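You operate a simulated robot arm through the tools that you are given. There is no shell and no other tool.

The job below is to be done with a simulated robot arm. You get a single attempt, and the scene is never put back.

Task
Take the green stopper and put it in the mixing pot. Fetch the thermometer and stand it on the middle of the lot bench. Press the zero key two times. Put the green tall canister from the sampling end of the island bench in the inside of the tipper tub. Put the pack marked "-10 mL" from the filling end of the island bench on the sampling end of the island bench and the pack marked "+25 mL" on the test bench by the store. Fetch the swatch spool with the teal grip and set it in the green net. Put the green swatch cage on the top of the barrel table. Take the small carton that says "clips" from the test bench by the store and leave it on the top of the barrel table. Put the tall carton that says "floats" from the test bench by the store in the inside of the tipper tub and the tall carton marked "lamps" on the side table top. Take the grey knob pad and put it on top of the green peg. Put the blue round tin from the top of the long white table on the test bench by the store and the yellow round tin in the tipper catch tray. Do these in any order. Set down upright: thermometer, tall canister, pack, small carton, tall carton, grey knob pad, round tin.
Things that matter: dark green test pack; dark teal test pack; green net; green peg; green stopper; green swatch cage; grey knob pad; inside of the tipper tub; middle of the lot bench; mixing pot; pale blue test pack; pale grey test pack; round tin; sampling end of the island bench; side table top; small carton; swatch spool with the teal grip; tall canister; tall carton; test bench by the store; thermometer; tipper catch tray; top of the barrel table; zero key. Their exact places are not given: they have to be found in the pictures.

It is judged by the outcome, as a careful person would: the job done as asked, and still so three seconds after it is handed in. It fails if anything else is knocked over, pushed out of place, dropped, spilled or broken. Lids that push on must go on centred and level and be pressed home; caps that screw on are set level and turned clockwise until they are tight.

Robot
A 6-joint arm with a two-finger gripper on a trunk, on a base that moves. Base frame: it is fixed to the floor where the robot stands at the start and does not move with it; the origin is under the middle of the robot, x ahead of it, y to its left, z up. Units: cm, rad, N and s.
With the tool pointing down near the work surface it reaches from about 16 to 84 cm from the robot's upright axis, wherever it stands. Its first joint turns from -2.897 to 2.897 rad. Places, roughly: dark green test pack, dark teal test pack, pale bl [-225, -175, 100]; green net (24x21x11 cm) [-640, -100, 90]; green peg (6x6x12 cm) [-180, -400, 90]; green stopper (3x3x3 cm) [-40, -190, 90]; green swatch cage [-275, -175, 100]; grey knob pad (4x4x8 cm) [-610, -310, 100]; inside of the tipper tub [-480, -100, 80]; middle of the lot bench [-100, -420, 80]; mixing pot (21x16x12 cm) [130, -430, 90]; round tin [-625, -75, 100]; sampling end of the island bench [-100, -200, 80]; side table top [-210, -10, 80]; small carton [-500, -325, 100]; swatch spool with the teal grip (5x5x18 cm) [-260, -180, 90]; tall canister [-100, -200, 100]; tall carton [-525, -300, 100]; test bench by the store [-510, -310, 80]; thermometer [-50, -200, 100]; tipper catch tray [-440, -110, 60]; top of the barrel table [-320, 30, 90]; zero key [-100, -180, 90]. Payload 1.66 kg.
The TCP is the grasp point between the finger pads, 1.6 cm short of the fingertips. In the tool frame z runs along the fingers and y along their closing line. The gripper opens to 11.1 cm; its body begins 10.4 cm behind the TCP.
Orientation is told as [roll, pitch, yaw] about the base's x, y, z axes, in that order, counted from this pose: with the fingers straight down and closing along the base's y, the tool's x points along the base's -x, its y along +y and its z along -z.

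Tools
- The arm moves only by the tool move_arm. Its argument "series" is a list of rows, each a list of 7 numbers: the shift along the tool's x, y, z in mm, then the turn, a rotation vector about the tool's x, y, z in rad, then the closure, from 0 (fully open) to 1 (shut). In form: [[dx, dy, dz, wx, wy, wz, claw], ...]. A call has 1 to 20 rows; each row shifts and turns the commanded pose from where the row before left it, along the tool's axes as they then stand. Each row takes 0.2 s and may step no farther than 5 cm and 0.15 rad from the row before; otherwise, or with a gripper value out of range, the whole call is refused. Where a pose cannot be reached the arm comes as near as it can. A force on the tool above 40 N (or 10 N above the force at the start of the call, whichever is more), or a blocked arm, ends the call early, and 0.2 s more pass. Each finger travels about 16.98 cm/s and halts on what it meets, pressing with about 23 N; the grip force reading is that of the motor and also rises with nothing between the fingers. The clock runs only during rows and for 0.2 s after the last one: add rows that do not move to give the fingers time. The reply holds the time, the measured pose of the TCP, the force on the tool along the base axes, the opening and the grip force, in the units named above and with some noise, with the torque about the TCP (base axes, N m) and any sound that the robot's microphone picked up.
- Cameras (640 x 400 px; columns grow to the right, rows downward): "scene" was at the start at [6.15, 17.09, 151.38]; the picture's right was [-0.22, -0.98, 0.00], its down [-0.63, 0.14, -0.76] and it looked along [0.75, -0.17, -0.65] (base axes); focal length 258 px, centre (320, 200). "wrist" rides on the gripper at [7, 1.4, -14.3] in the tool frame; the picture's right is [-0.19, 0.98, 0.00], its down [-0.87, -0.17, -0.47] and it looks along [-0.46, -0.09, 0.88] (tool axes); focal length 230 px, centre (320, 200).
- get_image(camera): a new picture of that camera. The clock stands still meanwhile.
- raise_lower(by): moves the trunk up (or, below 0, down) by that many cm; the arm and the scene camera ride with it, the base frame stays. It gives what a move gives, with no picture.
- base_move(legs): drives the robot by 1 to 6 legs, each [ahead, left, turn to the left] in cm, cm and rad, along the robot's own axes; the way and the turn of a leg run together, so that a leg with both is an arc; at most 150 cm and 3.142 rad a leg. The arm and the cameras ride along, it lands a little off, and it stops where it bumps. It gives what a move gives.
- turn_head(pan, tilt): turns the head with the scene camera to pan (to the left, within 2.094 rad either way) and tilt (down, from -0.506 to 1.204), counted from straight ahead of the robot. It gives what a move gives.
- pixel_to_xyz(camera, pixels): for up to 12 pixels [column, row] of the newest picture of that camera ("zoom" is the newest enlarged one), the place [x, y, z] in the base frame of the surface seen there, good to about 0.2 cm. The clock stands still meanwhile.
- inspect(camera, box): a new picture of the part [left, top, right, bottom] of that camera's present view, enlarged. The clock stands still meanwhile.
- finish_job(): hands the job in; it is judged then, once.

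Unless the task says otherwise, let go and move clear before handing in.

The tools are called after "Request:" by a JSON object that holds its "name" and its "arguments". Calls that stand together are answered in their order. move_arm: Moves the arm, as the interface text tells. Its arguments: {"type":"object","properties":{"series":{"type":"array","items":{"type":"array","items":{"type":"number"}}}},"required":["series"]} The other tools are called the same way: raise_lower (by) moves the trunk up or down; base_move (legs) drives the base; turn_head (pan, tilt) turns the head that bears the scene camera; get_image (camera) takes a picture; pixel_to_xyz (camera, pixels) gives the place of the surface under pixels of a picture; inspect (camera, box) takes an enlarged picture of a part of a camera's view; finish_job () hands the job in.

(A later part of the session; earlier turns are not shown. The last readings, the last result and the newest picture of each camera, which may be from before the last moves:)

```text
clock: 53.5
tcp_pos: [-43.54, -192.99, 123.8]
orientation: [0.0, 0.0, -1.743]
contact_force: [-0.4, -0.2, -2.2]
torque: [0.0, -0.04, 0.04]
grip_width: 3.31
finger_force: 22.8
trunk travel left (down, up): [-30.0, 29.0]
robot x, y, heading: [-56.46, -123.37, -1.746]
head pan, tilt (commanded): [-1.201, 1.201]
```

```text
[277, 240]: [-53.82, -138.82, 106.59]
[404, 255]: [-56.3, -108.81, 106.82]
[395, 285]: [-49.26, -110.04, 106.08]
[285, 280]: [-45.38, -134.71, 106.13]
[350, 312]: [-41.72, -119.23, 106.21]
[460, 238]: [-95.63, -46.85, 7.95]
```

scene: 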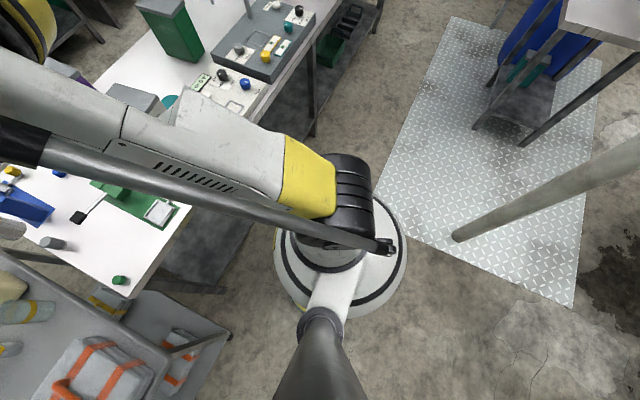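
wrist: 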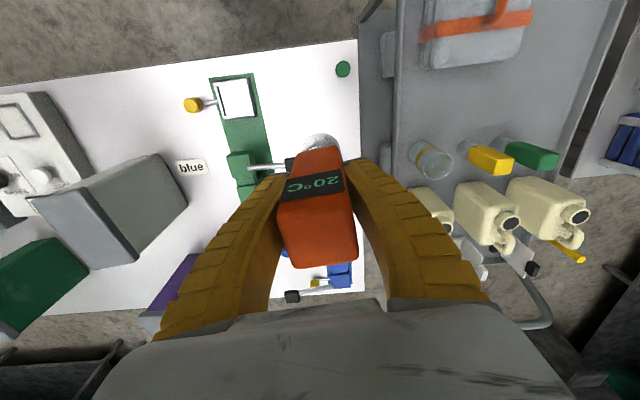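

The column's top radius is ~15 cm; the yellow skirt at floor level looked wider. I'll measure the skirt from the straight-ahead view.

Request:
{"name": "turn_head", "arguments": {"pan": 0.0, "tilt": 1.2}}

Request:
{"name": "get_image", "arguments": {"camera": "scene"}}

Request:
{"name": "pixel_to_xyz", "arguments": {"camera": "scene", "pixels": [[313, 305], [318, 290], [330, 270], [350, 255], [375, 247], [395, 245], [325, 285], [360, 255], [314, 300]]}}

```text
clock: 54.9
tcp_pos: [-43.43, -193.08, 123.53]
orientation: [0.001, 0.0, -1.744]
contact_force: [0.2, 0.1, -1.4]
torque: [0.03, -0.01, 0.01]
grip_width: 3.29
finger_force: 23.2
trunk travel left (down, up): [-30.0, 29.0]
robot x, y, heading: [-56.41, -124.07, -1.744]
head pan, tilt (commanded): [0.0, 1.201]
```

```text
taken
```

scene: 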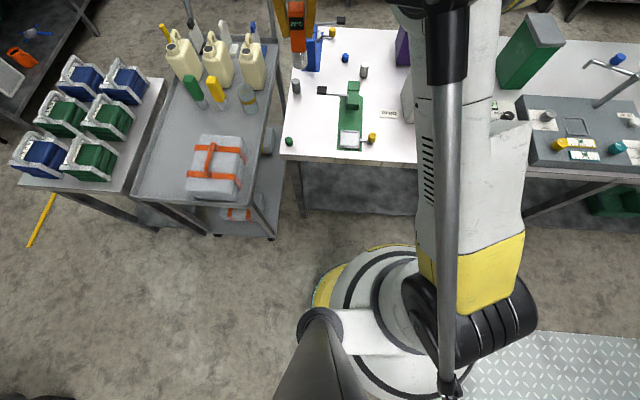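

```text
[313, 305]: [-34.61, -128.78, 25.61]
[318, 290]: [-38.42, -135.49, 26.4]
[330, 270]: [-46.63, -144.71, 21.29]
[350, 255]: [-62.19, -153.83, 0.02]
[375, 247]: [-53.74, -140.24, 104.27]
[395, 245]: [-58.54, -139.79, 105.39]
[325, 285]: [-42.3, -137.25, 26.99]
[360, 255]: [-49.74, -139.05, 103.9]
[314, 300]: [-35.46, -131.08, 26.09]
```

The base skirt radius is about 23 cm, so the left passage at x≈99 fits. I'll pull the arm in close, keeping the thermometer high.

Request:
{"name": "move_arm", "arguments": {"series": [[32.3, -30.8, -5, 0, 0, 0, 1], [32.3, -30.8, -5, 0, 0, 0, 1], [32.3, -30.8, -5, 0, 0, 0, 1], [32.3, -30.8, -5, 0, 0, 0, 1], [32.3, -30.8, -5, 0, 0, 0, 1], [32.3, -30.8, -5, 0, 0, 0, 1], [32.3, -30.8, -5, 0, 0, 0, 1], [32.3, -30.8, 0, 0, 0, 0, 1], [0, 0, 0, 0, 0, 0, 1]]}}

Request:
{"name": "base_move", "arguments": {"legs": [[0, 0, 1.743], [100, 0, 0]]}}

Request:
{"name": "turn_head", "arguments": {"pan": 0.0, "tilt": 0.7}}

Request:
{"name": "get_image", "arguments": {"camera": "scene"}}

```text
clock: 56.9
tcp_pos: [-63.22, -163.55, 126.73]
orientation: [0.001, 0.0, -1.743]
contact_force: [-0.1, 0.7, -2.0]
torque: [0.0, 0.01, 0.0]
grip_width: 3.28
finger_force: 22.6
trunk travel left (down, up): [-30.0, 29.0]
robot x, y, heading: [-56.45, -123.85, -1.744]
head pan, tilt (commanded): [0.0, 1.201]
```

```text
clock: 66.4
tcp_pos: [84.42, -122.08, 126.95]
orientation: [0.002, 0.001, 0.014]
contact_force: [-1.0, -0.1, -2.1]
torque: [0.02, 0.04, -0.01]
grip_width: 3.31
finger_force: 23.0
trunk travel left (down, up): [-30.0, 29.0]
robot x, y, heading: [44.13, -122.42, 0.013]
head pan, tilt (commanded): [0.0, 1.201]
```

```text
clock: 67.3
tcp_pos: [84.34, -121.97, 126.9]
orientation: [-0.001, 0.0, 0.014]
contact_force: [0.3, -0.6, -1.4]
torque: [0.01, 0.02, 0.02]
grip_width: 3.29
finger_force: 22.9
trunk travel left (down, up): [-30.0, 29.0]
robot x, y, heading: [43.94, -122.54, 0.016]
head pan, tilt (commanded): [0.0, 0.7]
```

```text
taken
```

scene: 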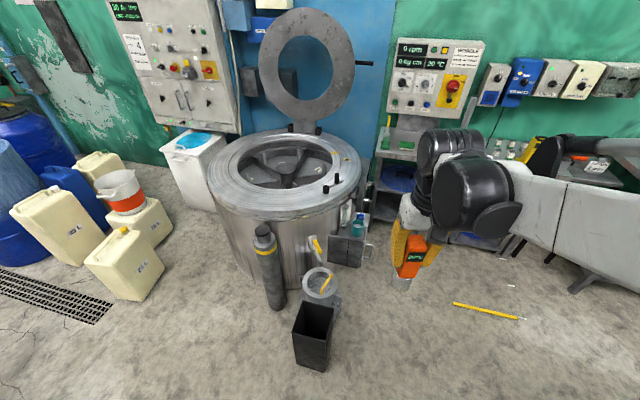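

A large drum machine, a black bin (313,335) and the yellow rod (485,310) are ahead. I'll measure their floor positions before driving on.

Request:
{"name": "pixel_to_xyz", "arguments": {"camera": "scene", "pixels": [[315, 370], [330, 355], [455, 304], [522, 319], [510, 286], [340, 300], [400, 285], [575, 290], [525, 270], [500, 250]]}}

Request:
{"name": "turn_head", "arguments": {"pan": -0.9, "tilt": 0.7}}

Request:
{"name": "get_image", "arguments": {"camera": "scene"}}

```text
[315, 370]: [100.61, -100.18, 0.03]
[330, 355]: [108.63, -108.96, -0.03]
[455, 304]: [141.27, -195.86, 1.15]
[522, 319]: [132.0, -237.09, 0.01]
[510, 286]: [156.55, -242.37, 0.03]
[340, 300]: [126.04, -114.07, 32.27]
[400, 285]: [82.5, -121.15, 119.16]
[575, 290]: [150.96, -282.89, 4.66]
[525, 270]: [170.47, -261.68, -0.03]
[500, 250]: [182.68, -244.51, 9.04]
```

```text
clock: 68.5
tcp_pos: [84.35, -122.0, 127.02]
orientation: [0.001, 0.0, 0.014]
contact_force: [0.6, 0.9, -1.2]
torque: [0.01, 0.0, 0.02]
grip_width: 3.27
finger_force: 22.8
trunk travel left (down, up): [-30.0, 29.0]
robot x, y, heading: [44.14, -122.23, 0.013]
head pan, tilt (commanded): [-0.901, 0.7]
```

```text
taken
```

scene: 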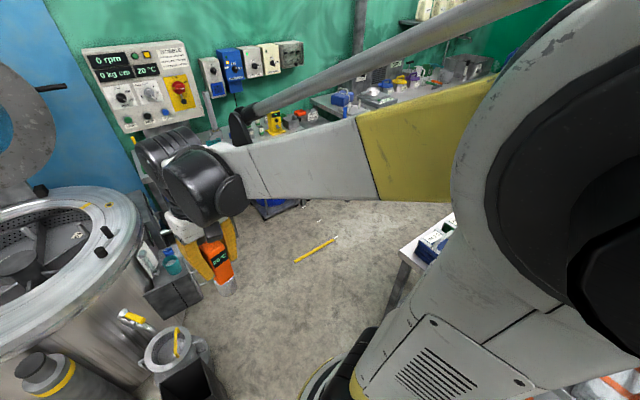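

The bin reaches to about y=-110 and the rack table starts at y=-187, so I'll thread between at y≈-148 and then turn down the aisle at x≈98.

Request:
{"name": "base_move", "arguments": {"legs": [[35, -26, 0], [19, -15, 0], [0, 0, -1.58]]}}

Request:
{"name": "turn_head", "arguments": {"pan": 0.0, "tilt": 0.75}}

Request:
{"name": "get_image", "arguments": {"camera": "scene"}}

```text
clock: 76.3
tcp_pos: [100.11, -203.95, 126.98]
orientation: [0.0, 0.002, -1.535]
contact_force: [-0.1, -0.6, -0.9]
torque: [0.0, -0.02, 0.04]
grip_width: 3.28
finger_force: 23.4
trunk travel left (down, up): [-30.0, 29.0]
robot x, y, heading: [98.77, -163.69, -1.536]
head pan, tilt (commanded): [-0.901, 0.7]
```

```text
clock: 77.5
tcp_pos: [100.11, -203.93, 126.95]
orientation: [-0.001, 0.0, -1.535]
contact_force: [0.0, -0.1, -1.7]
torque: [0.04, -0.05, 0.04]
grip_width: 3.3
finger_force: 22.9
trunk travel left (down, up): [-30.0, 29.0]
robot x, y, heading: [98.61, -163.24, -1.538]
head pan, tilt (commanded): [0.0, 0.75]
```

```text
taken
```

scene: 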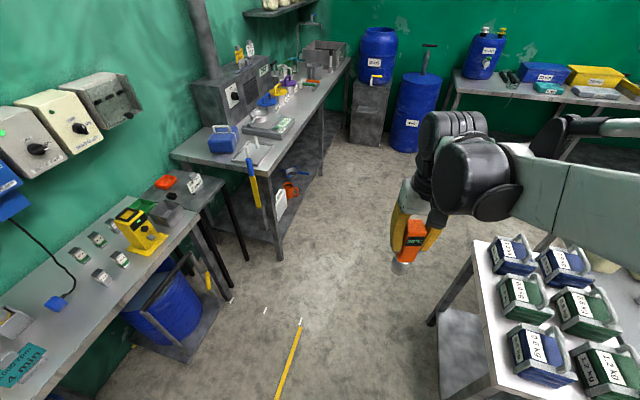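

Clear aisle ahead between rack table (right) and left bench with a hanging shovel at (252,175). I'll check those edges.

Request:
{"name": "pixel_to_xyz", "arguments": {"camera": "scene", "pixels": [[258, 205], [250, 165], [282, 258], [275, 168], [345, 80], [440, 325], [302, 320], [265, 310], [405, 150], [370, 140], [345, 135], [520, 180]]}}

```text
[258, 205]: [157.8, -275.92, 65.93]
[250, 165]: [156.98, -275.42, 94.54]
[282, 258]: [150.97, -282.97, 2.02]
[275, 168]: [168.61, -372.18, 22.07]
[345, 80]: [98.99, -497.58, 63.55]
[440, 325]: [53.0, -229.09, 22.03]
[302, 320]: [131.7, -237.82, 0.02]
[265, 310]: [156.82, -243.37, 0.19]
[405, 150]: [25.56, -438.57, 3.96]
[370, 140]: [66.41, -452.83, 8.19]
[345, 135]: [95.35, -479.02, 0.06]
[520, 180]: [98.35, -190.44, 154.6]
```

The aisle is clear. I'll drive down it and strafe right to face the lot bench from the island's far side.

Request:
{"name": "base_move", "arguments": {"legs": [[130, -4, 0], [25, -100, 0], [0, -90, 0]]}}

Request:
{"name": "get_image", "arguments": {"camera": "scene"}}

```text
clock: 93.3
tcp_pos: [-86.11, -370.4, 126.96]
orientation: [0.0, 0.001, -1.508]
contact_force: [-0.5, -0.4, -2.0]
torque: [-0.01, 0.0, -0.01]
grip_width: 3.31
finger_force: 22.7
trunk travel left (down, up): [-30.0, 29.0]
robot x, y, heading: [-88.8, -329.83, -1.511]
head pan, tilt (commanded): [0.0, 0.75]
```

```text
taken
```

scene: 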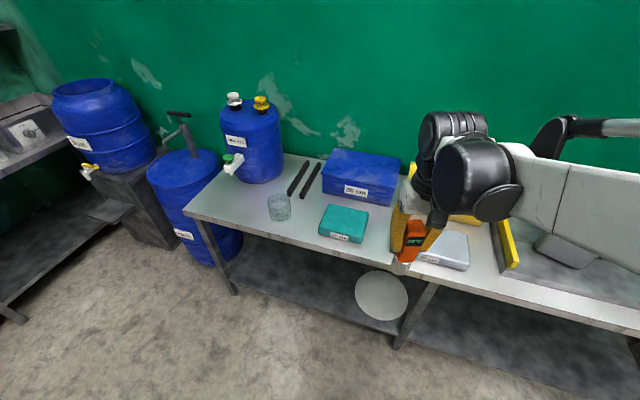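

The back bench is in view: blue barrel, boxes and a tray with a canister at right. I'll look right to see the whole bench and find its middle.

Request:
{"name": "turn_head", "arguments": {"pan": -0.55, "tilt": 0.75}}

Request:
{"name": "get_image", "arguments": {"camera": "scene"}}

Request:
{"name": "get_image", "arguments": {"camera": "wrist"}}

```text
clock: 94.3
tcp_pos: [-86.09, -370.31, 126.93]
orientation: [0.001, 0.002, -1.508]
contact_force: [-1.1, -0.1, -2.0]
torque: [0.0, 0.01, 0.0]
grip_width: 3.27
finger_force: 22.8
trunk travel left (down, up): [-30.0, 29.0]
robot x, y, heading: [-88.88, -329.96, -1.509]
head pan, tilt (commanded): [-0.55, 0.75]
```

```text
taken
```

scene: 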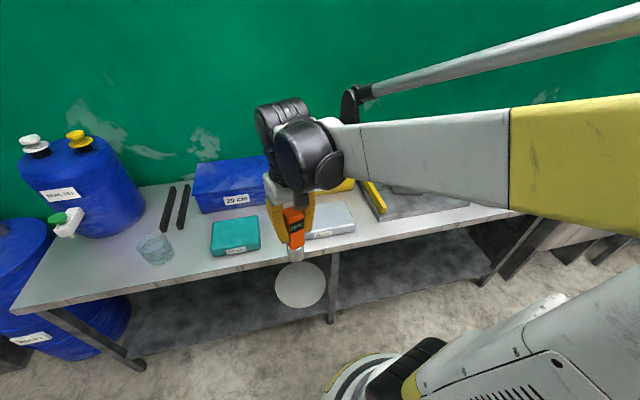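

```text
taken
```

wrist: 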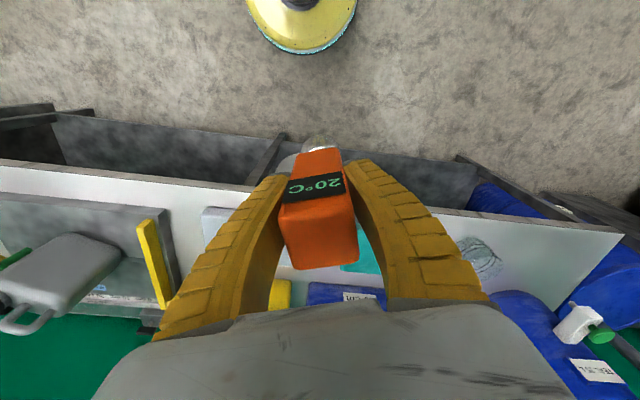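

I'll measure the bench edges and the items around its middle to find the free standing area.

Request:
{"name": "pixel_to_xyz", "arguments": {"camera": "scene", "pixels": [[16, 310], [270, 261], [515, 213], [155, 250], [235, 235], [330, 222], [180, 205], [230, 185], [375, 200], [420, 205], [160, 285], [200, 270]]}}

Request:
{"name": "inspect", "arguments": {"camera": "scene", "box": [140, 140, 540, 300]}}

```text
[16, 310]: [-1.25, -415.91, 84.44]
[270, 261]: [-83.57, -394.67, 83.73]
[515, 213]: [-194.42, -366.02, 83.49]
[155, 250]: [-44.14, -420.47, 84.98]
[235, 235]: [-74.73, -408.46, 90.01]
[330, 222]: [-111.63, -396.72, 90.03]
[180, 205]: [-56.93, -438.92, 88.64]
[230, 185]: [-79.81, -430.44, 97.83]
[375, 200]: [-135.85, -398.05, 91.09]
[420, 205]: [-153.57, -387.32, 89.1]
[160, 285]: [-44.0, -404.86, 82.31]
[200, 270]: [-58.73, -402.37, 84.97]
```

```text
1.60 times, centred on (340, 220) of scene
```

zoom: 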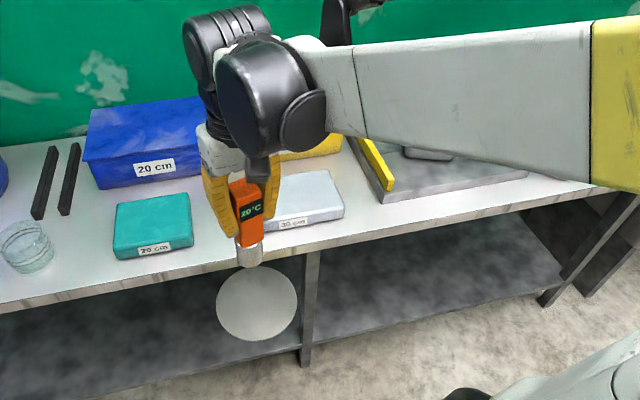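

The bench runs from x≈-1 to ≈-200, so its middle is about (-100,-420), near the gap between teal and grey cases. I'll lift the arm out of the way to view that gap.

Request:
{"name": "move_arm", "arguments": {"series": [[10, -40, -20, 0, 0, 0, 1], [10, -40, -20, 0, 0, 0, 1], [10, -40, -20, 0, 0, 0, 1], [10, -40, -20, 0, 0, 0, 1], [10, -40, -20, 0, 0, 0, 1], [10, -40, -20, 0, 0, 0, 1]]}}

Request:
{"name": "turn_head", "arguments": {"pan": -0.2, "tilt": 0.8}}

Request:
{"name": "get_image", "arguments": {"camera": "scene"}}

Request:
{"name": "get_image", "arguments": {"camera": "wrist"}}

```text
clock: 95.7
tcp_pos: [-110.54, -365.76, 139.1]
orientation: [0.001, 0.0, -1.508]
contact_force: [0.7, -1.4, -1.8]
torque: [-0.02, -0.01, 0.0]
grip_width: 3.3
finger_force: 23.0
trunk travel left (down, up): [-30.0, 29.0]
robot x, y, heading: [-88.4, -330.08, -1.508]
head pan, tilt (commanded): [-0.55, 0.75]
```

```text
clock: 96.5
tcp_pos: [-110.48, -365.63, 138.99]
orientation: [0.0, -0.001, -1.509]
contact_force: [0.1, 0.4, -2.4]
torque: [0.0, 0.03, -0.01]
grip_width: 3.28
finger_force: 22.8
trunk travel left (down, up): [-30.0, 29.0]
robot x, y, heading: [-88.47, -330.31, -1.509]
head pan, tilt (commanded): [-0.201, 0.799]
```

```text
taken
```

scene: 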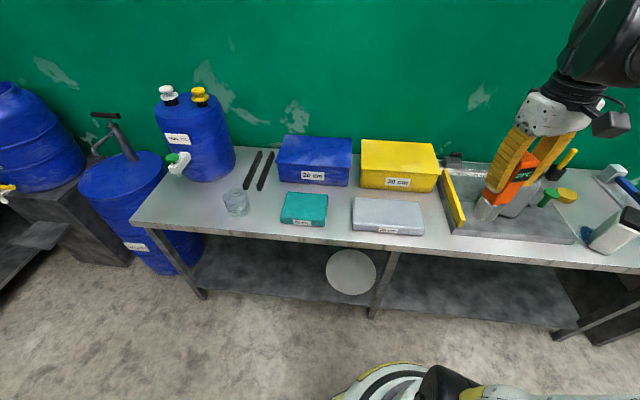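

```text
taken
```

wrist: 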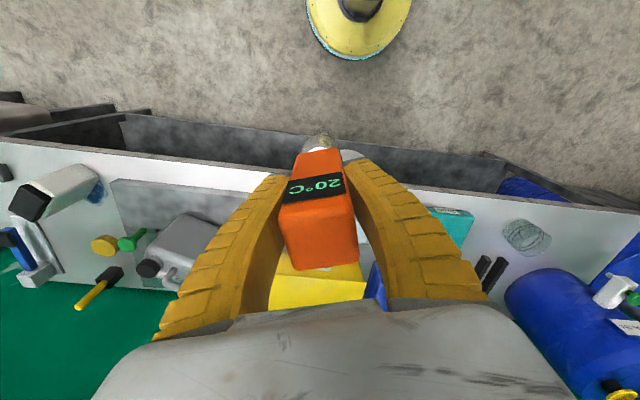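

The free area lies between teal case (right edge ~327), grey case (left edge ~353) and the boxes behind. I'll measure that gap and the bench's right end.

Request:
{"name": "pixel_to_xyz", "arguments": {"camera": "scene", "pixels": [[328, 210], [324, 226], [353, 205], [353, 228], [350, 186], [361, 188], [340, 210], [340, 225], [345, 195], [330, 239], [638, 268], [437, 195]]}}

Request:
{"name": "inspect", "arguments": {"camera": "scene", "box": [260, 130, 460, 260]}}

Request:
{"name": "turn_head", "arguments": {"pan": -0.9, "tilt": 0.6}}

Request:
{"name": "get_image", "arguments": {"camera": "scene"}}

```text
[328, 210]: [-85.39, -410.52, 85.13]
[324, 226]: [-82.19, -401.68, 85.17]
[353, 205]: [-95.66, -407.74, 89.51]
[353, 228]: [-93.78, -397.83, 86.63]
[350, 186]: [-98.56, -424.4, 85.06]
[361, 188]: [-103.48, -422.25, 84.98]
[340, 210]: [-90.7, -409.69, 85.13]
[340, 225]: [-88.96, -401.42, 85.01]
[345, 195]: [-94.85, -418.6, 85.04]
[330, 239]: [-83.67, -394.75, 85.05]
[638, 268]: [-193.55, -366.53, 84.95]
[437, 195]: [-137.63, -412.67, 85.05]
```

```text
3.08 times, centred on (360, 195) of scene
```

zoom: 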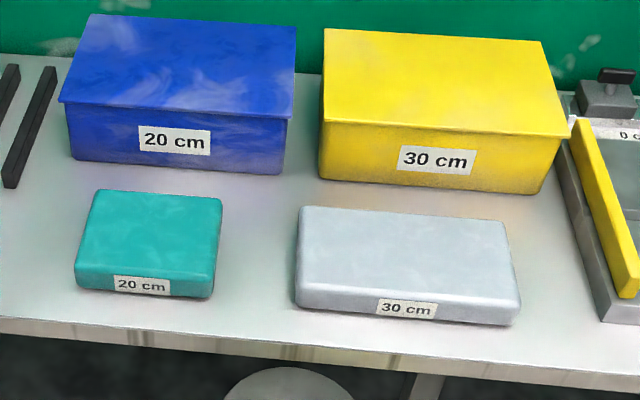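

```text
clock: 97.6
tcp_pos: [-110.43, -365.86, 139.11]
orientation: [0.001, 0.0, -1.504]
contact_force: [0.0, 0.7, -1.8]
torque: [0.01, -0.01, -0.01]
grip_width: 3.28
finger_force: 22.5
trunk travel left (down, up): [-30.0, 29.0]
robot x, y, heading: [-88.4, -329.75, -1.507]
head pan, tilt (commanded): [-0.901, 0.6]
```

```text
taken
```

scene: 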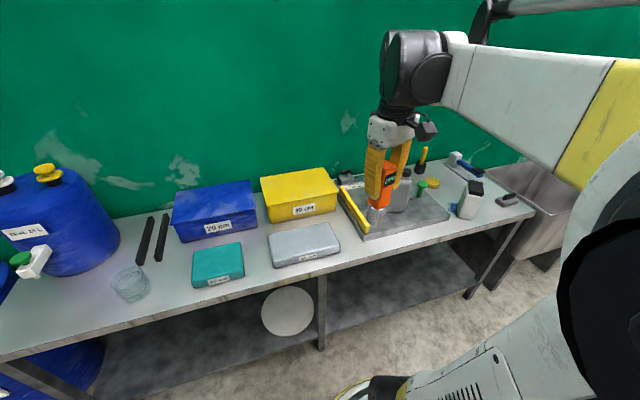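

I'll measure the bench's right-hand corner (534,212) and its back edge to compute the true middle.

Request:
{"name": "pixel_to_xyz", "arguments": {"camera": "scene", "pixels": [[534, 211], [530, 213], [487, 165], [470, 156], [172, 213], [140, 217], [130, 280], [258, 195], [510, 195], [200, 290]]}}

Request:
{"name": "inspect", "arguments": {"camera": "scene", "box": [400, 130, 580, 250]}}

```text
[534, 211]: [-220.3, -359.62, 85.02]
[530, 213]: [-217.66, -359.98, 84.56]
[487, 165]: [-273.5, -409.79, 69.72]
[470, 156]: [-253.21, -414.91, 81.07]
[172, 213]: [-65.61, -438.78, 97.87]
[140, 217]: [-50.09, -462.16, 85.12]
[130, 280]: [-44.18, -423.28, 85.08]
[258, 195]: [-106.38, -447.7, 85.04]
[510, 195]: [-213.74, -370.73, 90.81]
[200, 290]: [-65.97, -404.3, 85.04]
```

```text
3.33 times, centred on (490, 190) of scene
```

zoom: 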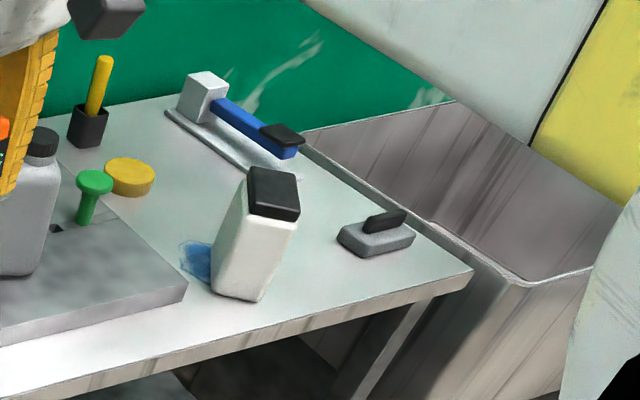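

The bench middle works out near (-105±10,-417); the free crossing between the four boxes is around (-100,-417). I'll check the corner points of the surrounding boxes precisely.

Request:
{"name": "inspect", "arguments": {"camera": "scene", "box": [180, 160, 360, 290]}}

Request:
{"name": "pixel_to_xyz", "arguments": {"camera": "scene", "pixels": [[270, 235], [335, 226], [242, 244], [255, 236], [258, 232], [264, 225], [262, 222], [268, 222], [300, 224], [250, 240], [260, 228], [274, 223]]}}

```text
3.08 times, centred on (270, 225) of scene
```

zoom: 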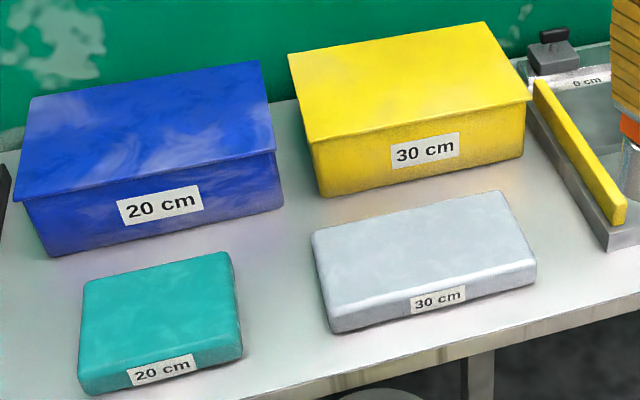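

```text
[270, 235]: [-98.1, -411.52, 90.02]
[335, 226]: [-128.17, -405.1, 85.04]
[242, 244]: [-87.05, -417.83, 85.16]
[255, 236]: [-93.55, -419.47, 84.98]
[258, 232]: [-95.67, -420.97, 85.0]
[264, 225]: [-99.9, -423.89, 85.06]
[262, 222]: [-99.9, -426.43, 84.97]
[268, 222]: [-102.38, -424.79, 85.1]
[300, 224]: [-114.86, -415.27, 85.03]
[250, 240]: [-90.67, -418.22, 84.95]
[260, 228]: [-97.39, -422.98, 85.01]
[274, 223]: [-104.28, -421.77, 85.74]
```

The free spot is (-99.5,-417.5). I'll drive 20 cm closer, turn the tool to line up with the bench, and take the thermometer over the spot.

Request:
{"name": "base_move", "arguments": {"legs": [[20, 0, 0]]}}

Request:
{"name": "move_arm", "arguments": {"series": [[0, 0, 0, 0, 0, 0.105, 1], [0, 0, 0, 0, 0, 0.105, 1], [0, 0, 0, 0, 0, 0.105, 1], [0, 0, 0, 0, 0, 0, 1]]}}

```text
clock: 99.2
tcp_pos: [-109.19, -385.86, 139.11]
orientation: [0.001, 0.002, -1.507]
contact_force: [0.0, 0.1, -2.9]
torque: [0.07, 0.02, -0.02]
grip_width: 3.28
finger_force: 23.2
trunk travel left (down, up): [-30.0, 29.0]
robot x, y, heading: [-87.28, -350.37, -1.504]
head pan, tilt (commanded): [-0.901, 0.6]
```

```text
clock: 100.2
tcp_pos: [-109.23, -385.86, 139.15]
orientation: [0.0, -0.002, -1.821]
contact_force: [-0.5, -0.1, -1.4]
torque: [0.0, -0.02, 0.0]
grip_width: 3.27
finger_force: 23.3
trunk travel left (down, up): [-30.0, 29.0]
robot x, y, heading: [-87.0, -350.12, -1.507]
head pan, tilt (commanded): [-0.901, 0.6]
```

Orientation is right. I'll move over the spot and lower to just above.

Request:
{"name": "move_arm", "arguments": {"series": [[-40.4, 24.7, 0, 0, 0, 0, 1], [-40.4, 24.7, 0, 0, 0, 0, 1], [-40.4, 24.7, 0, 0, 0, 0, 1], [-40.4, 24.7, 0, 0, 0, 0, 1], [-40.4, 24.7, 0, 0, 0, 0, 1], [-40.4, 24.7, 0, 0, 0, 0, 1], [-40.1, 24.4, 0, 0, 0, 0, 1], [0, 0, 45, 0, 0, 0, 1], [0, 0, 45, 0, 0, 0, 1], [0, 0, 45, 0, 0, 0, 1], [0, 0, 45, 0, 0, 0, 1], [0, 0, 45, 0, 0, 0, 1], [0, 0, 45, 0, 0, 0, 1], [0, 0, 45, 0, 0, 0, 1], [0, 0, 45, 0, 0, 0, 1], [0, 0, 0, 0, 0, 0, 1]]}}

Request:
{"name": "turn_head", "arguments": {"pan": 0, "tilt": 0.75}}

Request:
{"name": "get_image", "arguments": {"camera": "scene"}}

Request:
{"name": "get_image", "arguments": {"camera": "wrist"}}

```text
clock: 103.6
tcp_pos: [-99.85, -417.41, 102.76]
orientation: [0.001, 0.002, -1.821]
contact_force: [0.0, 0.1, -2.1]
torque: [-0.02, 0.03, -0.01]
grip_width: 3.3
finger_force: 23.0
trunk travel left (down, up): [-30.0, 29.0]
robot x, y, heading: [-87.28, -350.27, -1.508]
head pan, tilt (commanded): [-0.901, 0.6]
```

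```text
clock: 104.8
tcp_pos: [-99.73, -417.26, 102.82]
orientation: [0.0, 0.0, -1.823]
contact_force: [-0.3, -0.3, -2.2]
torque: [0.02, -0.03, -0.01]
grip_width: 3.26
finger_force: 23.1
trunk travel left (down, up): [-30.0, 29.0]
robot x, y, heading: [-87.17, -350.1, -1.509]
head pan, tilt (commanded): [0.0, 0.75]
```

```text
taken
```

scene: 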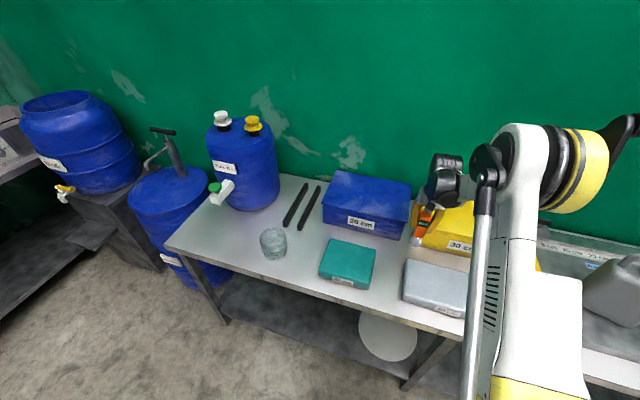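

```text
taken
```

wrist: 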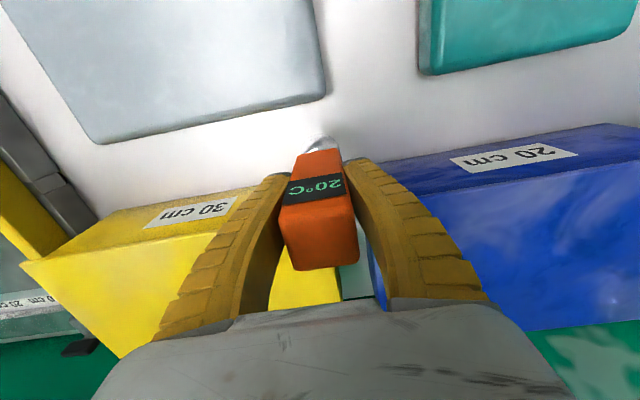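

The thermometer hangs right over the crossing gap between the boxes. I'll lower in steps until the bench takes its weight.

Request:
{"name": "move_arm", "arguments": {"series": [[0, 0, 25, 0, 0, 0, 1], [0, 0, 25, 0, 0, 0, 1], [0, 0, 15, 0, 0, 0, 1], [0, 0, 5, 0, 0, 0, 1], [0, 0, 2, 0, 0, 0, 1], [0, 0, 0, 0, 0, 0, 1]]}}

```text
clock: 106.2
tcp_pos: [-99.66, -417.46, 95.69]
orientation: [0.0, -0.001, -1.821]
contact_force: [0.2, 0.8, -3.0]
torque: [0.02, 0.02, 0.04]
grip_width: 3.28
finger_force: 22.8
trunk travel left (down, up): [-30.0, 29.0]
robot x, y, heading: [-87.4, -350.0, -1.507]
head pan, tilt (commanded): [0.0, 0.75]
```

Request:
{"name": "move_arm", "arguments": {"series": [[0, 0, 1, 0, 0, 0, 1], [0, 0, 1, 0, 0, 0, 1], [0, 0, 0, 0, 0, 0, 1]]}}

```text
clock: 107.0
tcp_pos: [-99.69, -417.41, 95.59]
orientation: [0.0, 0.0, -1.822]
contact_force: [-0.4, 0.2, -2.4]
torque: [0.02, 0.01, 0.0]
grip_width: 3.29
finger_force: 23.5
trunk travel left (down, up): [-30.0, 29.0]
robot x, y, heading: [-87.28, -349.95, -1.507]
head pan, tilt (commanded): [0.0, 0.75]
```

Force is still only the thermometer's weight (~-2.4 N), so it is not yet down. I'll continue in 1 mm steps.

Request:
{"name": "move_arm", "arguments": {"series": [[0, 0, 1, 0, 0, 0, 1], [0, 0, 1, 0, 0, 0, 1], [0, 0, 0, 0, 0, 0, 1]]}}

```text
clock: 107.8
tcp_pos: [-99.44, -417.48, 95.5]
orientation: [0.001, -0.001, -1.823]
contact_force: [0.7, 0.5, 3.6]
torque: [-0.03, 0.0, 0.03]
grip_width: 3.39
finger_force: 23.6
trunk travel left (down, up): [-30.0, 29.0]
robot x, y, heading: [-87.61, -350.33, -1.508]
head pan, tilt (commanded): [0.0, 0.75]
```

The force turned to +3.6 N: it stands on the bench. I'll open modestly and rise straight up.

Request:
{"name": "move_arm", "arguments": {"series": [[0, 0, 0, 0, 0, 0, 0.6], [0, 0, 0, 0, 0, 0, 0.5], [0, 0, 0, 0, 0, 0, 0.5], [0, 0, -20, 0, 0, 0, 0.5], [0, 0, -40, 0, 0, 0, 0.5], [0, 0, -45, 0, 0, 0, 0.5], [0, 0, -45, 0, 0, 0, 0.5], [0, 0, -45, 0, 0, 0, 0.5], [0, 0, -45, 0, 0, 0, 0.5], [0, 0, -45, 0, 0, 0, 0.5]]}}

Request:
{"name": "get_image", "arguments": {"camera": "wrist"}}

Request:
{"name": "get_image", "arguments": {"camera": "scene"}}

```text
clock: 110.0
tcp_pos: [-99.27, -417.19, 123.89]
orientation: [-0.001, 0.0, -1.822]
contact_force: [0.4, 0.2, -0.3]
torque: [-0.01, -0.04, 0.0]
grip_width: 5.75
finger_force: 1.4
trunk travel left (down, up): [-30.0, 29.0]
robot x, y, heading: [-86.99, -350.28, -1.505]
head pan, tilt (commanded): [0.0, 0.75]
```

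```text
taken
```

wrist: 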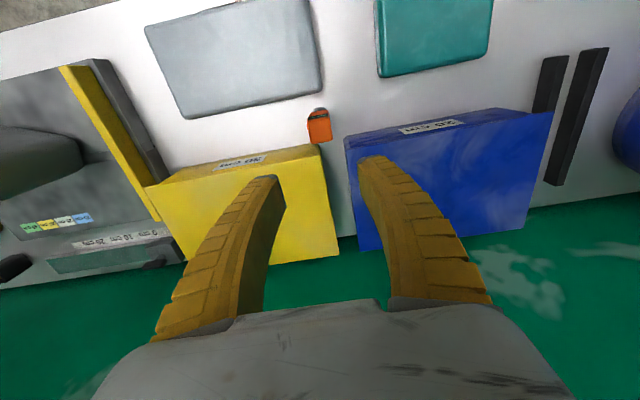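

```text
taken
```

scene: 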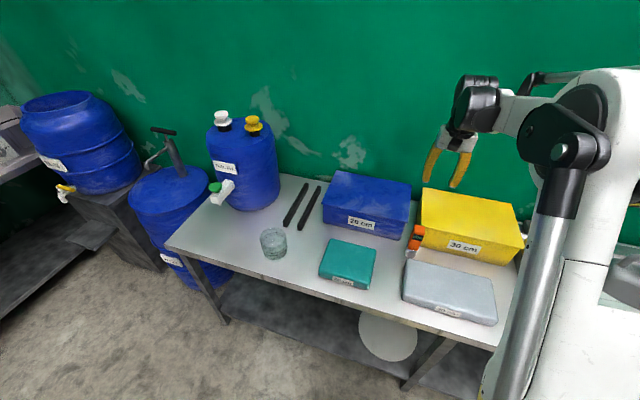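

The thermometer stands upright at the crossing (wrist (320,125)). Next is the green stopper, so I'll retract the arm and drive back to the front of the island.

Request:
{"name": "move_arm", "arguments": {"series": [[42.8, 11, 0, 0, 0, 0, 0.5], [42.8, 11, 0, 0, 0, 0, 0.5], [42.8, 11, 0, 0, 0, 0, 0.5], [42.8, 11, 0, 0, 0, 0, 0.5], [42.8, 11, 0, 0, 0, 0, 0.5], [42.8, 11, 0, 0, 0, 0, 0.5], [42.8, 11, 0, 0, 0, 0, 0.5], [0, 0, 0, 0, 0, -0.105, 0.5], [0, 0, 0, 0, 0, -0.105, 0.5], [0, 0, 0, 0, 0, -0.105, 0.5]]}}

Request:
{"name": "base_move", "arguments": {"legs": [[-45, 0, -0.06], [0, 150, 0], [0, 35, 0], [-142, 0, 0]]}}

```text
clock: 112.2
tcp_pos: [-84.51, -390.32, 123.8]
orientation: [0.0, 0.0, -1.506]
contact_force: [-0.3, -0.5, 0.0]
torque: [0.01, 0.03, 0.02]
grip_width: 5.77
finger_force: 1.2
trunk travel left (down, up): [-30.0, 29.0]
robot x, y, heading: [-87.0, -349.93, -1.505]
head pan, tilt (commanded): [0.0, 0.75]
```

```text
clock: 130.5
tcp_pos: [96.64, -203.62, 123.87]
orientation: [0.0, 0.0, -1.568]
contact_force: [0.4, -0.6, -0.5]
torque: [-0.01, 0.05, 0.0]
grip_width: 5.76
finger_force: 1.1
trunk travel left (down, up): [-30.0, 29.0]
robot x, y, heading: [96.22, -163.22, -1.568]
head pan, tilt (commanded): [0.0, 0.75]
```

The base is at (96,-163). I'll thread back past the rack table and return to the sampling end facing the bench.

Request:
{"name": "base_move", "arguments": {"legs": [[-17, -18, 0], [-22, -65, 0], [0, -65, 0], [0, 0, -0.175]]}}

Request:
{"name": "get_image", "arguments": {"camera": "scene"}}

```text
clock: 139.7
tcp_pos: [-59.15, -163.8, 123.9]
orientation: [0.0, 0.0, -1.743]
contact_force: [-0.8, 0.1, 0.2]
torque: [-0.02, 0.03, 0.0]
grip_width: 5.75
finger_force: 1.2
trunk travel left (down, up): [-30.0, 29.0]
robot x, y, heading: [-52.67, -124.1, -1.74]
head pan, tilt (commanded): [0.0, 0.75]
```

```text
taken
```

scene: 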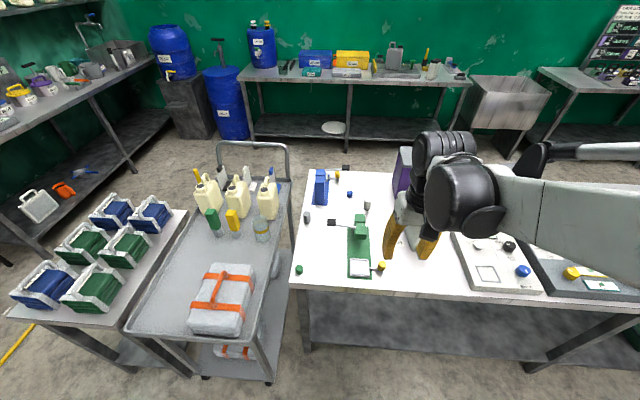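

I'm back at the sampling end; the stopper shows at (300,270). I'll bring the gripper over it and look with the wrist camera.

Request:
{"name": "move_arm", "arguments": {"series": [[-27.1, 37.6, 0, 0, 0, 0, 0.5], [-27.1, 37.6, 0, 0, 0, 0, 0.5], [-27.1, 37.6, 0, 0, 0, 0, 0.5], [-27.1, 37.6, 0, 0, 0, 0, 0.5], [-27.1, 37.6, 0, 0, 0, 0, 0.5], [-27.1, 37.6, 0, 0, 0, 0, 0.5], [-27.1, 37.6, 0, 0, 0, 0, 0.5], [0, 0, 45, 0, 0, 0, 0.5], [0, 0, 45, 0, 0, 0, 0.5], [0, 0, 45, 0, 0, 0, 0.5], [0, 0, 45, 0, 0, 0, 0.5], [0, 0, 45, 0, 0, 0, 0.5], [0, 0, 0, 0, 0, 0, 0.5]]}}

Request:
{"name": "get_image", "arguments": {"camera": "wrist"}}

```text
clock: 142.5
tcp_pos: [-36.45, -187.19, 101.4]
orientation: [0.001, 0.0, -1.744]
contact_force: [-0.2, 0.1, -0.1]
torque: [-0.01, 0.01, 0.01]
grip_width: 5.76
finger_force: 1.7
trunk travel left (down, up): [-30.0, 29.0]
robot x, y, heading: [-52.52, -124.12, -1.747]
head pan, tilt (commanded): [0.0, 0.75]
```

```text
taken
```

wrist: 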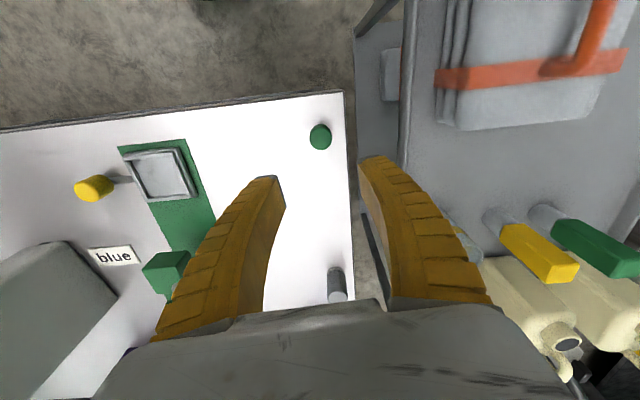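

The stopper is centred at (320,137) below the fingers. I'll check the trolley rail's distance from the right finger before descending.

Request:
{"name": "pixel_to_xyz", "arguments": {"camera": "wrist", "pixels": [[320, 130], [320, 137], [312, 137], [328, 137], [405, 100], [401, 140], [360, 120], [346, 130], [320, 146]]}}

```text
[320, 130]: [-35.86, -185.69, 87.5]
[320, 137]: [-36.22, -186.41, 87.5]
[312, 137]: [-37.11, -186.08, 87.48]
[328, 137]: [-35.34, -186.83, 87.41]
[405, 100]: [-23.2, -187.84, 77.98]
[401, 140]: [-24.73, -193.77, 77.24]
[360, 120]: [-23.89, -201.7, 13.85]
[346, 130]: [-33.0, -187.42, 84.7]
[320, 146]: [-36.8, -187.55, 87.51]
```

Centre is about (-36.35,-186.7). I'll nudge 4.5 mm and descend to put the tips just above the bench, then close.

Request:
{"name": "move_arm", "arguments": {"series": [[4.5, 0, 0, 0, 0, 0, 0.5], [0, 0, 45, 0, 0, 0, 0.5], [0, 0, 45, 0, 0, 0, 0.5], [0, 0, 40, 0, 0, 0, 0.5], [0, 0, 10, 0, 0, 0, 0.5], [0, 0, 5, 0, 0, 0, 0.5], [0, 0, 0, 0, 0, 0, 0.5]]}}

Request:
{"name": "get_image", "arguments": {"camera": "wrist"}}

```text
clock: 144.1
tcp_pos: [-36.49, -186.59, 86.92]
orientation: [0.0, 0.001, -1.745]
contact_force: [-0.1, 0.9, -0.4]
torque: [0.02, 0.0, 0.02]
grip_width: 5.74
finger_force: 1.0
trunk travel left (down, up): [-30.0, 29.0]
robot x, y, heading: [-52.35, -124.27, -1.747]
head pan, tilt (commanded): [0.0, 0.75]
```

```text
taken
```

wrist: 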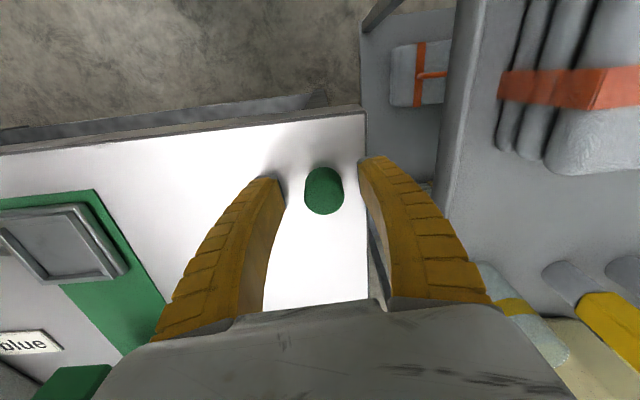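

The stopper sits between the tips, centred at (323,190). I'll close and lift.

Request:
{"name": "move_arm", "arguments": {"series": [[0, 0, 0, 0, 0, 0, 0.7], [0, 0, 0, 0, 0, 0, 1], [0, 0, 0, 0, 0, 0, 1], [0, 0, -10, 0, 0, 0, 1], [0, 0, -40, 0, 0, 0, 1], [0, 0, 0, 0, 0, 0, 1]]}}

Request:
{"name": "get_image", "arguments": {"camera": "wrist"}}

```text
clock: 145.5
tcp_pos: [-36.52, -186.64, 91.91]
orientation: [-0.001, 0.0, -1.744]
contact_force: [0.8, 0.7, -0.1]
torque: [0.02, 0.0, 0.0]
grip_width: 1.92
finger_force: 22.8
trunk travel left (down, up): [-30.0, 29.0]
robot x, y, heading: [-52.63, -124.32, -1.746]
head pan, tilt (commanded): [0.0, 0.75]
```

```text
taken
```

wrist: 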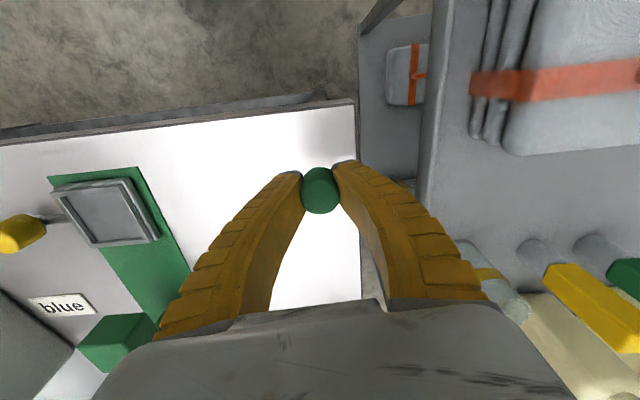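

The stopper is held. I'll lift, retract the arm and drive round to the left bench for the mixing pot.

Request:
{"name": "move_arm", "arguments": {"series": [[0, 0, -45, 0, 0, 0, 1], [0, 0, -45, 0, 0, 0, 1], [0, 0, -45, 0, 0, 0, 1], [0, 0, -45, 0, 0, 0, 1], [0, 0, -45, 0, 0, 0, 1], [0, 0, -45, 0, 0, 0, 1], [0, 0, -45, 0, 0, 0, 1], [26.7, -38.1, 0, 0, 0, 0, 1], [26.7, -38.1, 0, 0, 0, 0, 1], [26.7, -38.1, 0, 0, 0, 0, 1], [26.7, -38.1, 0, 0, 0, 0, 1], [26.7, -38.1, 0, 0, 0, 0, 1], [26.7, -38.1, 0, 0, 0, 0, 1], [26.7, -38.1, 0, 0, 0, 0, 1]]}}

Request:
{"name": "base_move", "arguments": {"legs": [[0, 0, 0.175], [0, 65, 0], [22, 66, 0], [17, 17, 0]]}}

```text
clock: 148.5
tcp_pos: [-59.57, -163.57, 123.48]
orientation: [0.0, 0.0, -1.744]
contact_force: [0.1, 1.0, -0.4]
torque: [-0.01, 0.0, -0.01]
grip_width: 1.86
finger_force: 23.3
trunk travel left (down, up): [-30.0, 29.0]
robot x, y, heading: [-52.14, -124.05, -1.744]
head pan, tilt (commanded): [0.0, 0.75]
```

```text
clock: 157.5
tcp_pos: [94.89, -202.67, 123.32]
orientation: [-0.002, 0.001, -1.561]
contact_force: [0.6, 0.0, 0.1]
torque: [0.03, 0.0, -0.02]
grip_width: 1.83
finger_force: 22.4
trunk travel left (down, up): [-30.0, 29.0]
robot x, y, heading: [94.26, -162.48, -1.559]
head pan, tilt (commanded): [0.0, 0.75]
```

Now down the aisle toward the left-back bench, then look for the mixing pot.

Request:
{"name": "base_move", "arguments": {"legs": [[150, 0, 0], [25, -5, 0]]}}

Request:
{"name": "turn_head", "arguments": {"pan": 0.4, "tilt": 0.75}}

Request:
{"name": "get_image", "arguments": {"camera": "scene"}}

```text
clock: 166.4
tcp_pos: [88.85, -378.54, 123.33]
orientation: [0.001, 0.001, -1.58]
contact_force: [0.0, 0.7, -1.0]
torque: [0.05, -0.05, 0.01]
grip_width: 1.87
finger_force: 23.1
trunk travel left (down, up): [-30.0, 29.0]
robot x, y, heading: [89.46, -338.46, -1.585]
head pan, tilt (commanded): [0.0, 0.75]
```

```text
clock: 167.3
tcp_pos: [88.78, -378.37, 123.34]
orientation: [-0.001, 0.0, -1.578]
contact_force: [0.4, 0.0, -0.4]
torque: [-0.02, 0.03, 0.03]
grip_width: 1.84
finger_force: 23.0
trunk travel left (down, up): [-30.0, 29.0]
robot x, y, heading: [89.66, -338.21, -1.576]
head pan, tilt (commanded): [0.4, 0.75]
```

```text
taken
```

scene: 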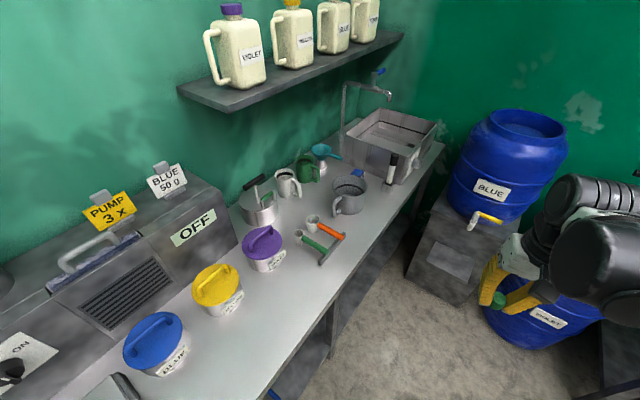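

Candidates for the mixing pot: the grey handled pot at (350,193). I'll enlarge it and measure.

Request:
{"name": "inspect", "arguments": {"camera": "scene", "box": [220, 100, 460, 260]}}

Request:
{"name": "pixel_to_xyz", "arguments": {"camera": "scene", "pixels": [[348, 188], [352, 172], [365, 190], [335, 188], [346, 205], [345, 213], [397, 138], [385, 132], [415, 165], [335, 240], [260, 205], [290, 185]]}}

```text
2.50 times, centred on (340, 180) of scene
```

zoom: 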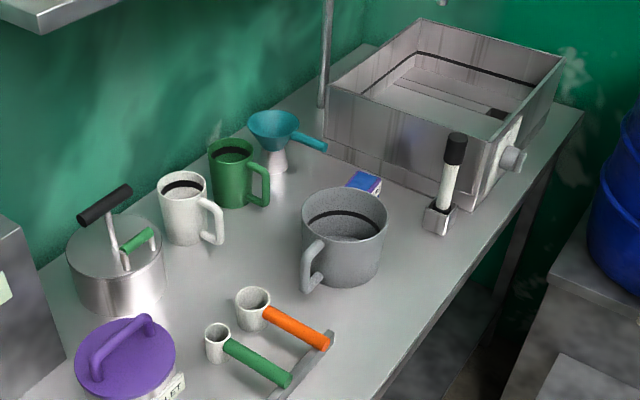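

```text
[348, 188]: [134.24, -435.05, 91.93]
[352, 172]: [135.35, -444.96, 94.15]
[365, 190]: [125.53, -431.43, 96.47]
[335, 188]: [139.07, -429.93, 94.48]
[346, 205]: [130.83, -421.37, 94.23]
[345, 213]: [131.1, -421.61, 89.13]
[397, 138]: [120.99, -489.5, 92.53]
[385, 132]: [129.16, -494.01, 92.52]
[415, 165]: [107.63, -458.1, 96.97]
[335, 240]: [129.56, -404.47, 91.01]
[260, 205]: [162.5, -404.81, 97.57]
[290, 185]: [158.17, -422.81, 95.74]
```

The grey handled pot at (350,190) matches the mixing pot's size and place. I'll measure its rim precisely.

Request:
{"name": "pixel_to_xyz", "arguments": {"camera": "zoom", "pixels": [[304, 212], [386, 218], [350, 189], [335, 241], [345, 225], [345, 210], [360, 237], [312, 228], [378, 200]]}}

```text
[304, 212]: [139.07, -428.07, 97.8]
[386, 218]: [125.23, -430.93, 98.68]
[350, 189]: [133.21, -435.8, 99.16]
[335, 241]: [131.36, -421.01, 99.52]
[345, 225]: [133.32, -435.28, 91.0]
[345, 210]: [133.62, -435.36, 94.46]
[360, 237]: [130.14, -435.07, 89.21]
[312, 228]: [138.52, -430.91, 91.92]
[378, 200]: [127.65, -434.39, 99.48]
```

The pot's rim centre is about (132,-428.5), rim height ~99.4. I'll drive closer and turn toward it.

Request:
{"name": "base_move", "arguments": {"legs": [[30, 0, 0], [0, 0, 0.5]]}}

Request:
{"name": "turn_head", "arguments": {"pan": 0.1, "tilt": 0.8}}

Request:
{"name": "get_image", "arguments": {"camera": "scene"}}

```text
clock: 170.7
tcp_pos: [107.15, -404.04, 123.31]
orientation: [0.0, 0.001, -1.098]
contact_force: [-0.2, -0.7, 0.0]
torque: [0.02, 0.01, 0.01]
grip_width: 1.83
finger_force: 22.9
trunk travel left (down, up): [-30.0, 29.0]
robot x, y, heading: [89.07, -367.78, -1.1]
head pan, tilt (commanded): [0.4, 0.75]
```

```text
clock: 171.5
tcp_pos: [107.21, -403.97, 123.38]
orientation: [-0.002, -0.001, -1.098]
contact_force: [-0.2, 0.1, -0.7]
torque: [0.01, 0.0, -0.02]
grip_width: 1.85
finger_force: 22.6
trunk travel left (down, up): [-30.0, 29.0]
robot x, y, heading: [88.98, -367.94, -1.096]
head pan, tilt (commanded): [0.099, 0.799]
```

```text
taken
```

scene: 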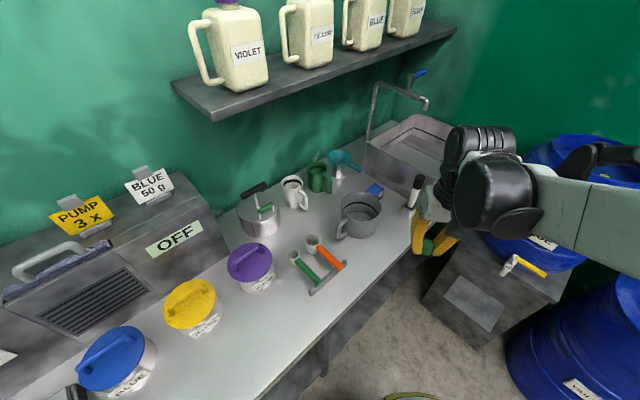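

I'll swing the stopper over the pot at the current height, then look.

Request:
{"name": "move_arm", "arguments": {"series": [[-41.4, 13.65, 0, 0, 0, 0, 1], [-41.4, 13.65, 0, 0, 0, 0, 1], [-41.4, 13.65, 0, 0, 0, 0, 1], [-41.4, 13.65, 0, 0, 0, 0, 1], [-41.4, 13.65, 0, 0, 0, 0, 1], [-41.4, 13.65, 0, 0, 0, 0, 1], [-41.4, 13.65, 0, 0, 0, 0, 1], [-41.4, 13.65, 0, 0, 0, 0, 1], [0, 0, 45, 0, 0, 0, 1], [0, 0, 45, 0, 0, 0, 1], [0, 0, 20, 0, 0, 0, 1], [0, 0, 0, 0, 0, 0, 1]]}}

Request:
{"name": "get_image", "arguments": {"camera": "wrist"}}

Request:
{"name": "get_image", "arguments": {"camera": "scene"}}

```text
clock: 174.1
tcp_pos: [131.84, -428.54, 112.39]
orientation: [0.0, 0.0, -1.097]
contact_force: [-0.6, -0.2, 0.4]
torque: [-0.01, -0.01, 0.04]
grip_width: 1.87
finger_force: 23.0
trunk travel left (down, up): [-30.0, 29.0]
robot x, y, heading: [88.96, -368.6, -1.095]
head pan, tilt (commanded): [0.099, 0.799]
```

```text
taken
```

wrist: 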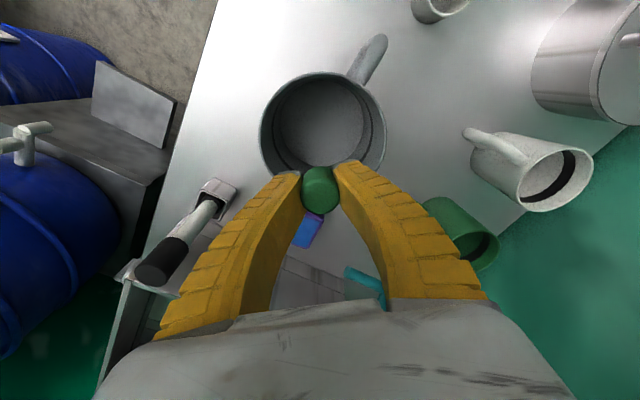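

```text
taken
```

scene: 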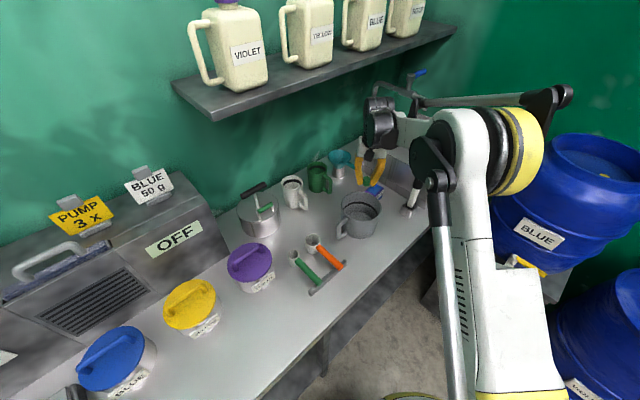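

The empty pot is below at wrist (323,120). I'll measure its rim from here to fine-centre.

Request:
{"name": "pixel_to_xyz", "arguments": {"camera": "wrist", "pixels": [[264, 130], [383, 128], [322, 75], [275, 165], [322, 120], [280, 95], [368, 92], [320, 140]]}}

```text
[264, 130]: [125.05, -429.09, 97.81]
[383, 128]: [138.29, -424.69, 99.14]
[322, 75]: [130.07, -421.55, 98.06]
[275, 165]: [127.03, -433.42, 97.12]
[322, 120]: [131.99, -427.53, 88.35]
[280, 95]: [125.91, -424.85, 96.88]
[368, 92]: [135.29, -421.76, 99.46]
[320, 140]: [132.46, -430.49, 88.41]
```

The pot's floor is at z≈88.4 and the gripper is centred over it. I'll lower inside and release the stopper.

Request:
{"name": "move_arm", "arguments": {"series": [[0, 0, 45, 0, 0, 0, 1], [0, 0, 45, 0, 0, 0, 1], [0, 0, 45, 0, 0, 0, 1], [0, 0, 35, 0, 0, 0, 1], [0, 0, 30, 0, 0, 0, 1], [0, 0, 0, 0, 0, 0, 1], [0, 0, 0, 0, 0, 0, 0.75], [0, 0, 0, 0, 0, 0, 0.65], [0, 0, 0, 0, 0, 0, 0.65]]}}

Request:
{"name": "get_image", "arguments": {"camera": "wrist"}}

```text
clock: 176.1
tcp_pos: [132.12, -428.46, 92.32]
orientation: [-0.001, -0.001, -1.098]
contact_force: [0.3, -0.7, 0.2]
torque: [-0.03, 0.03, -0.03]
grip_width: 4.15
finger_force: 1.4
trunk travel left (down, up): [-30.0, 29.0]
robot x, y, heading: [88.97, -367.73, -1.095]
head pan, tilt (commanded): [0.099, 0.799]
```

```text
taken
```

wrist: 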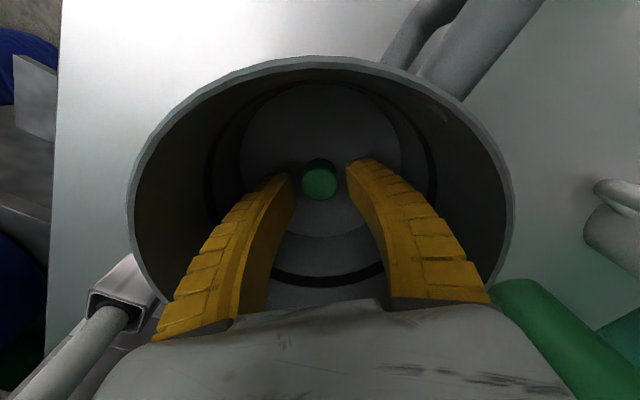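

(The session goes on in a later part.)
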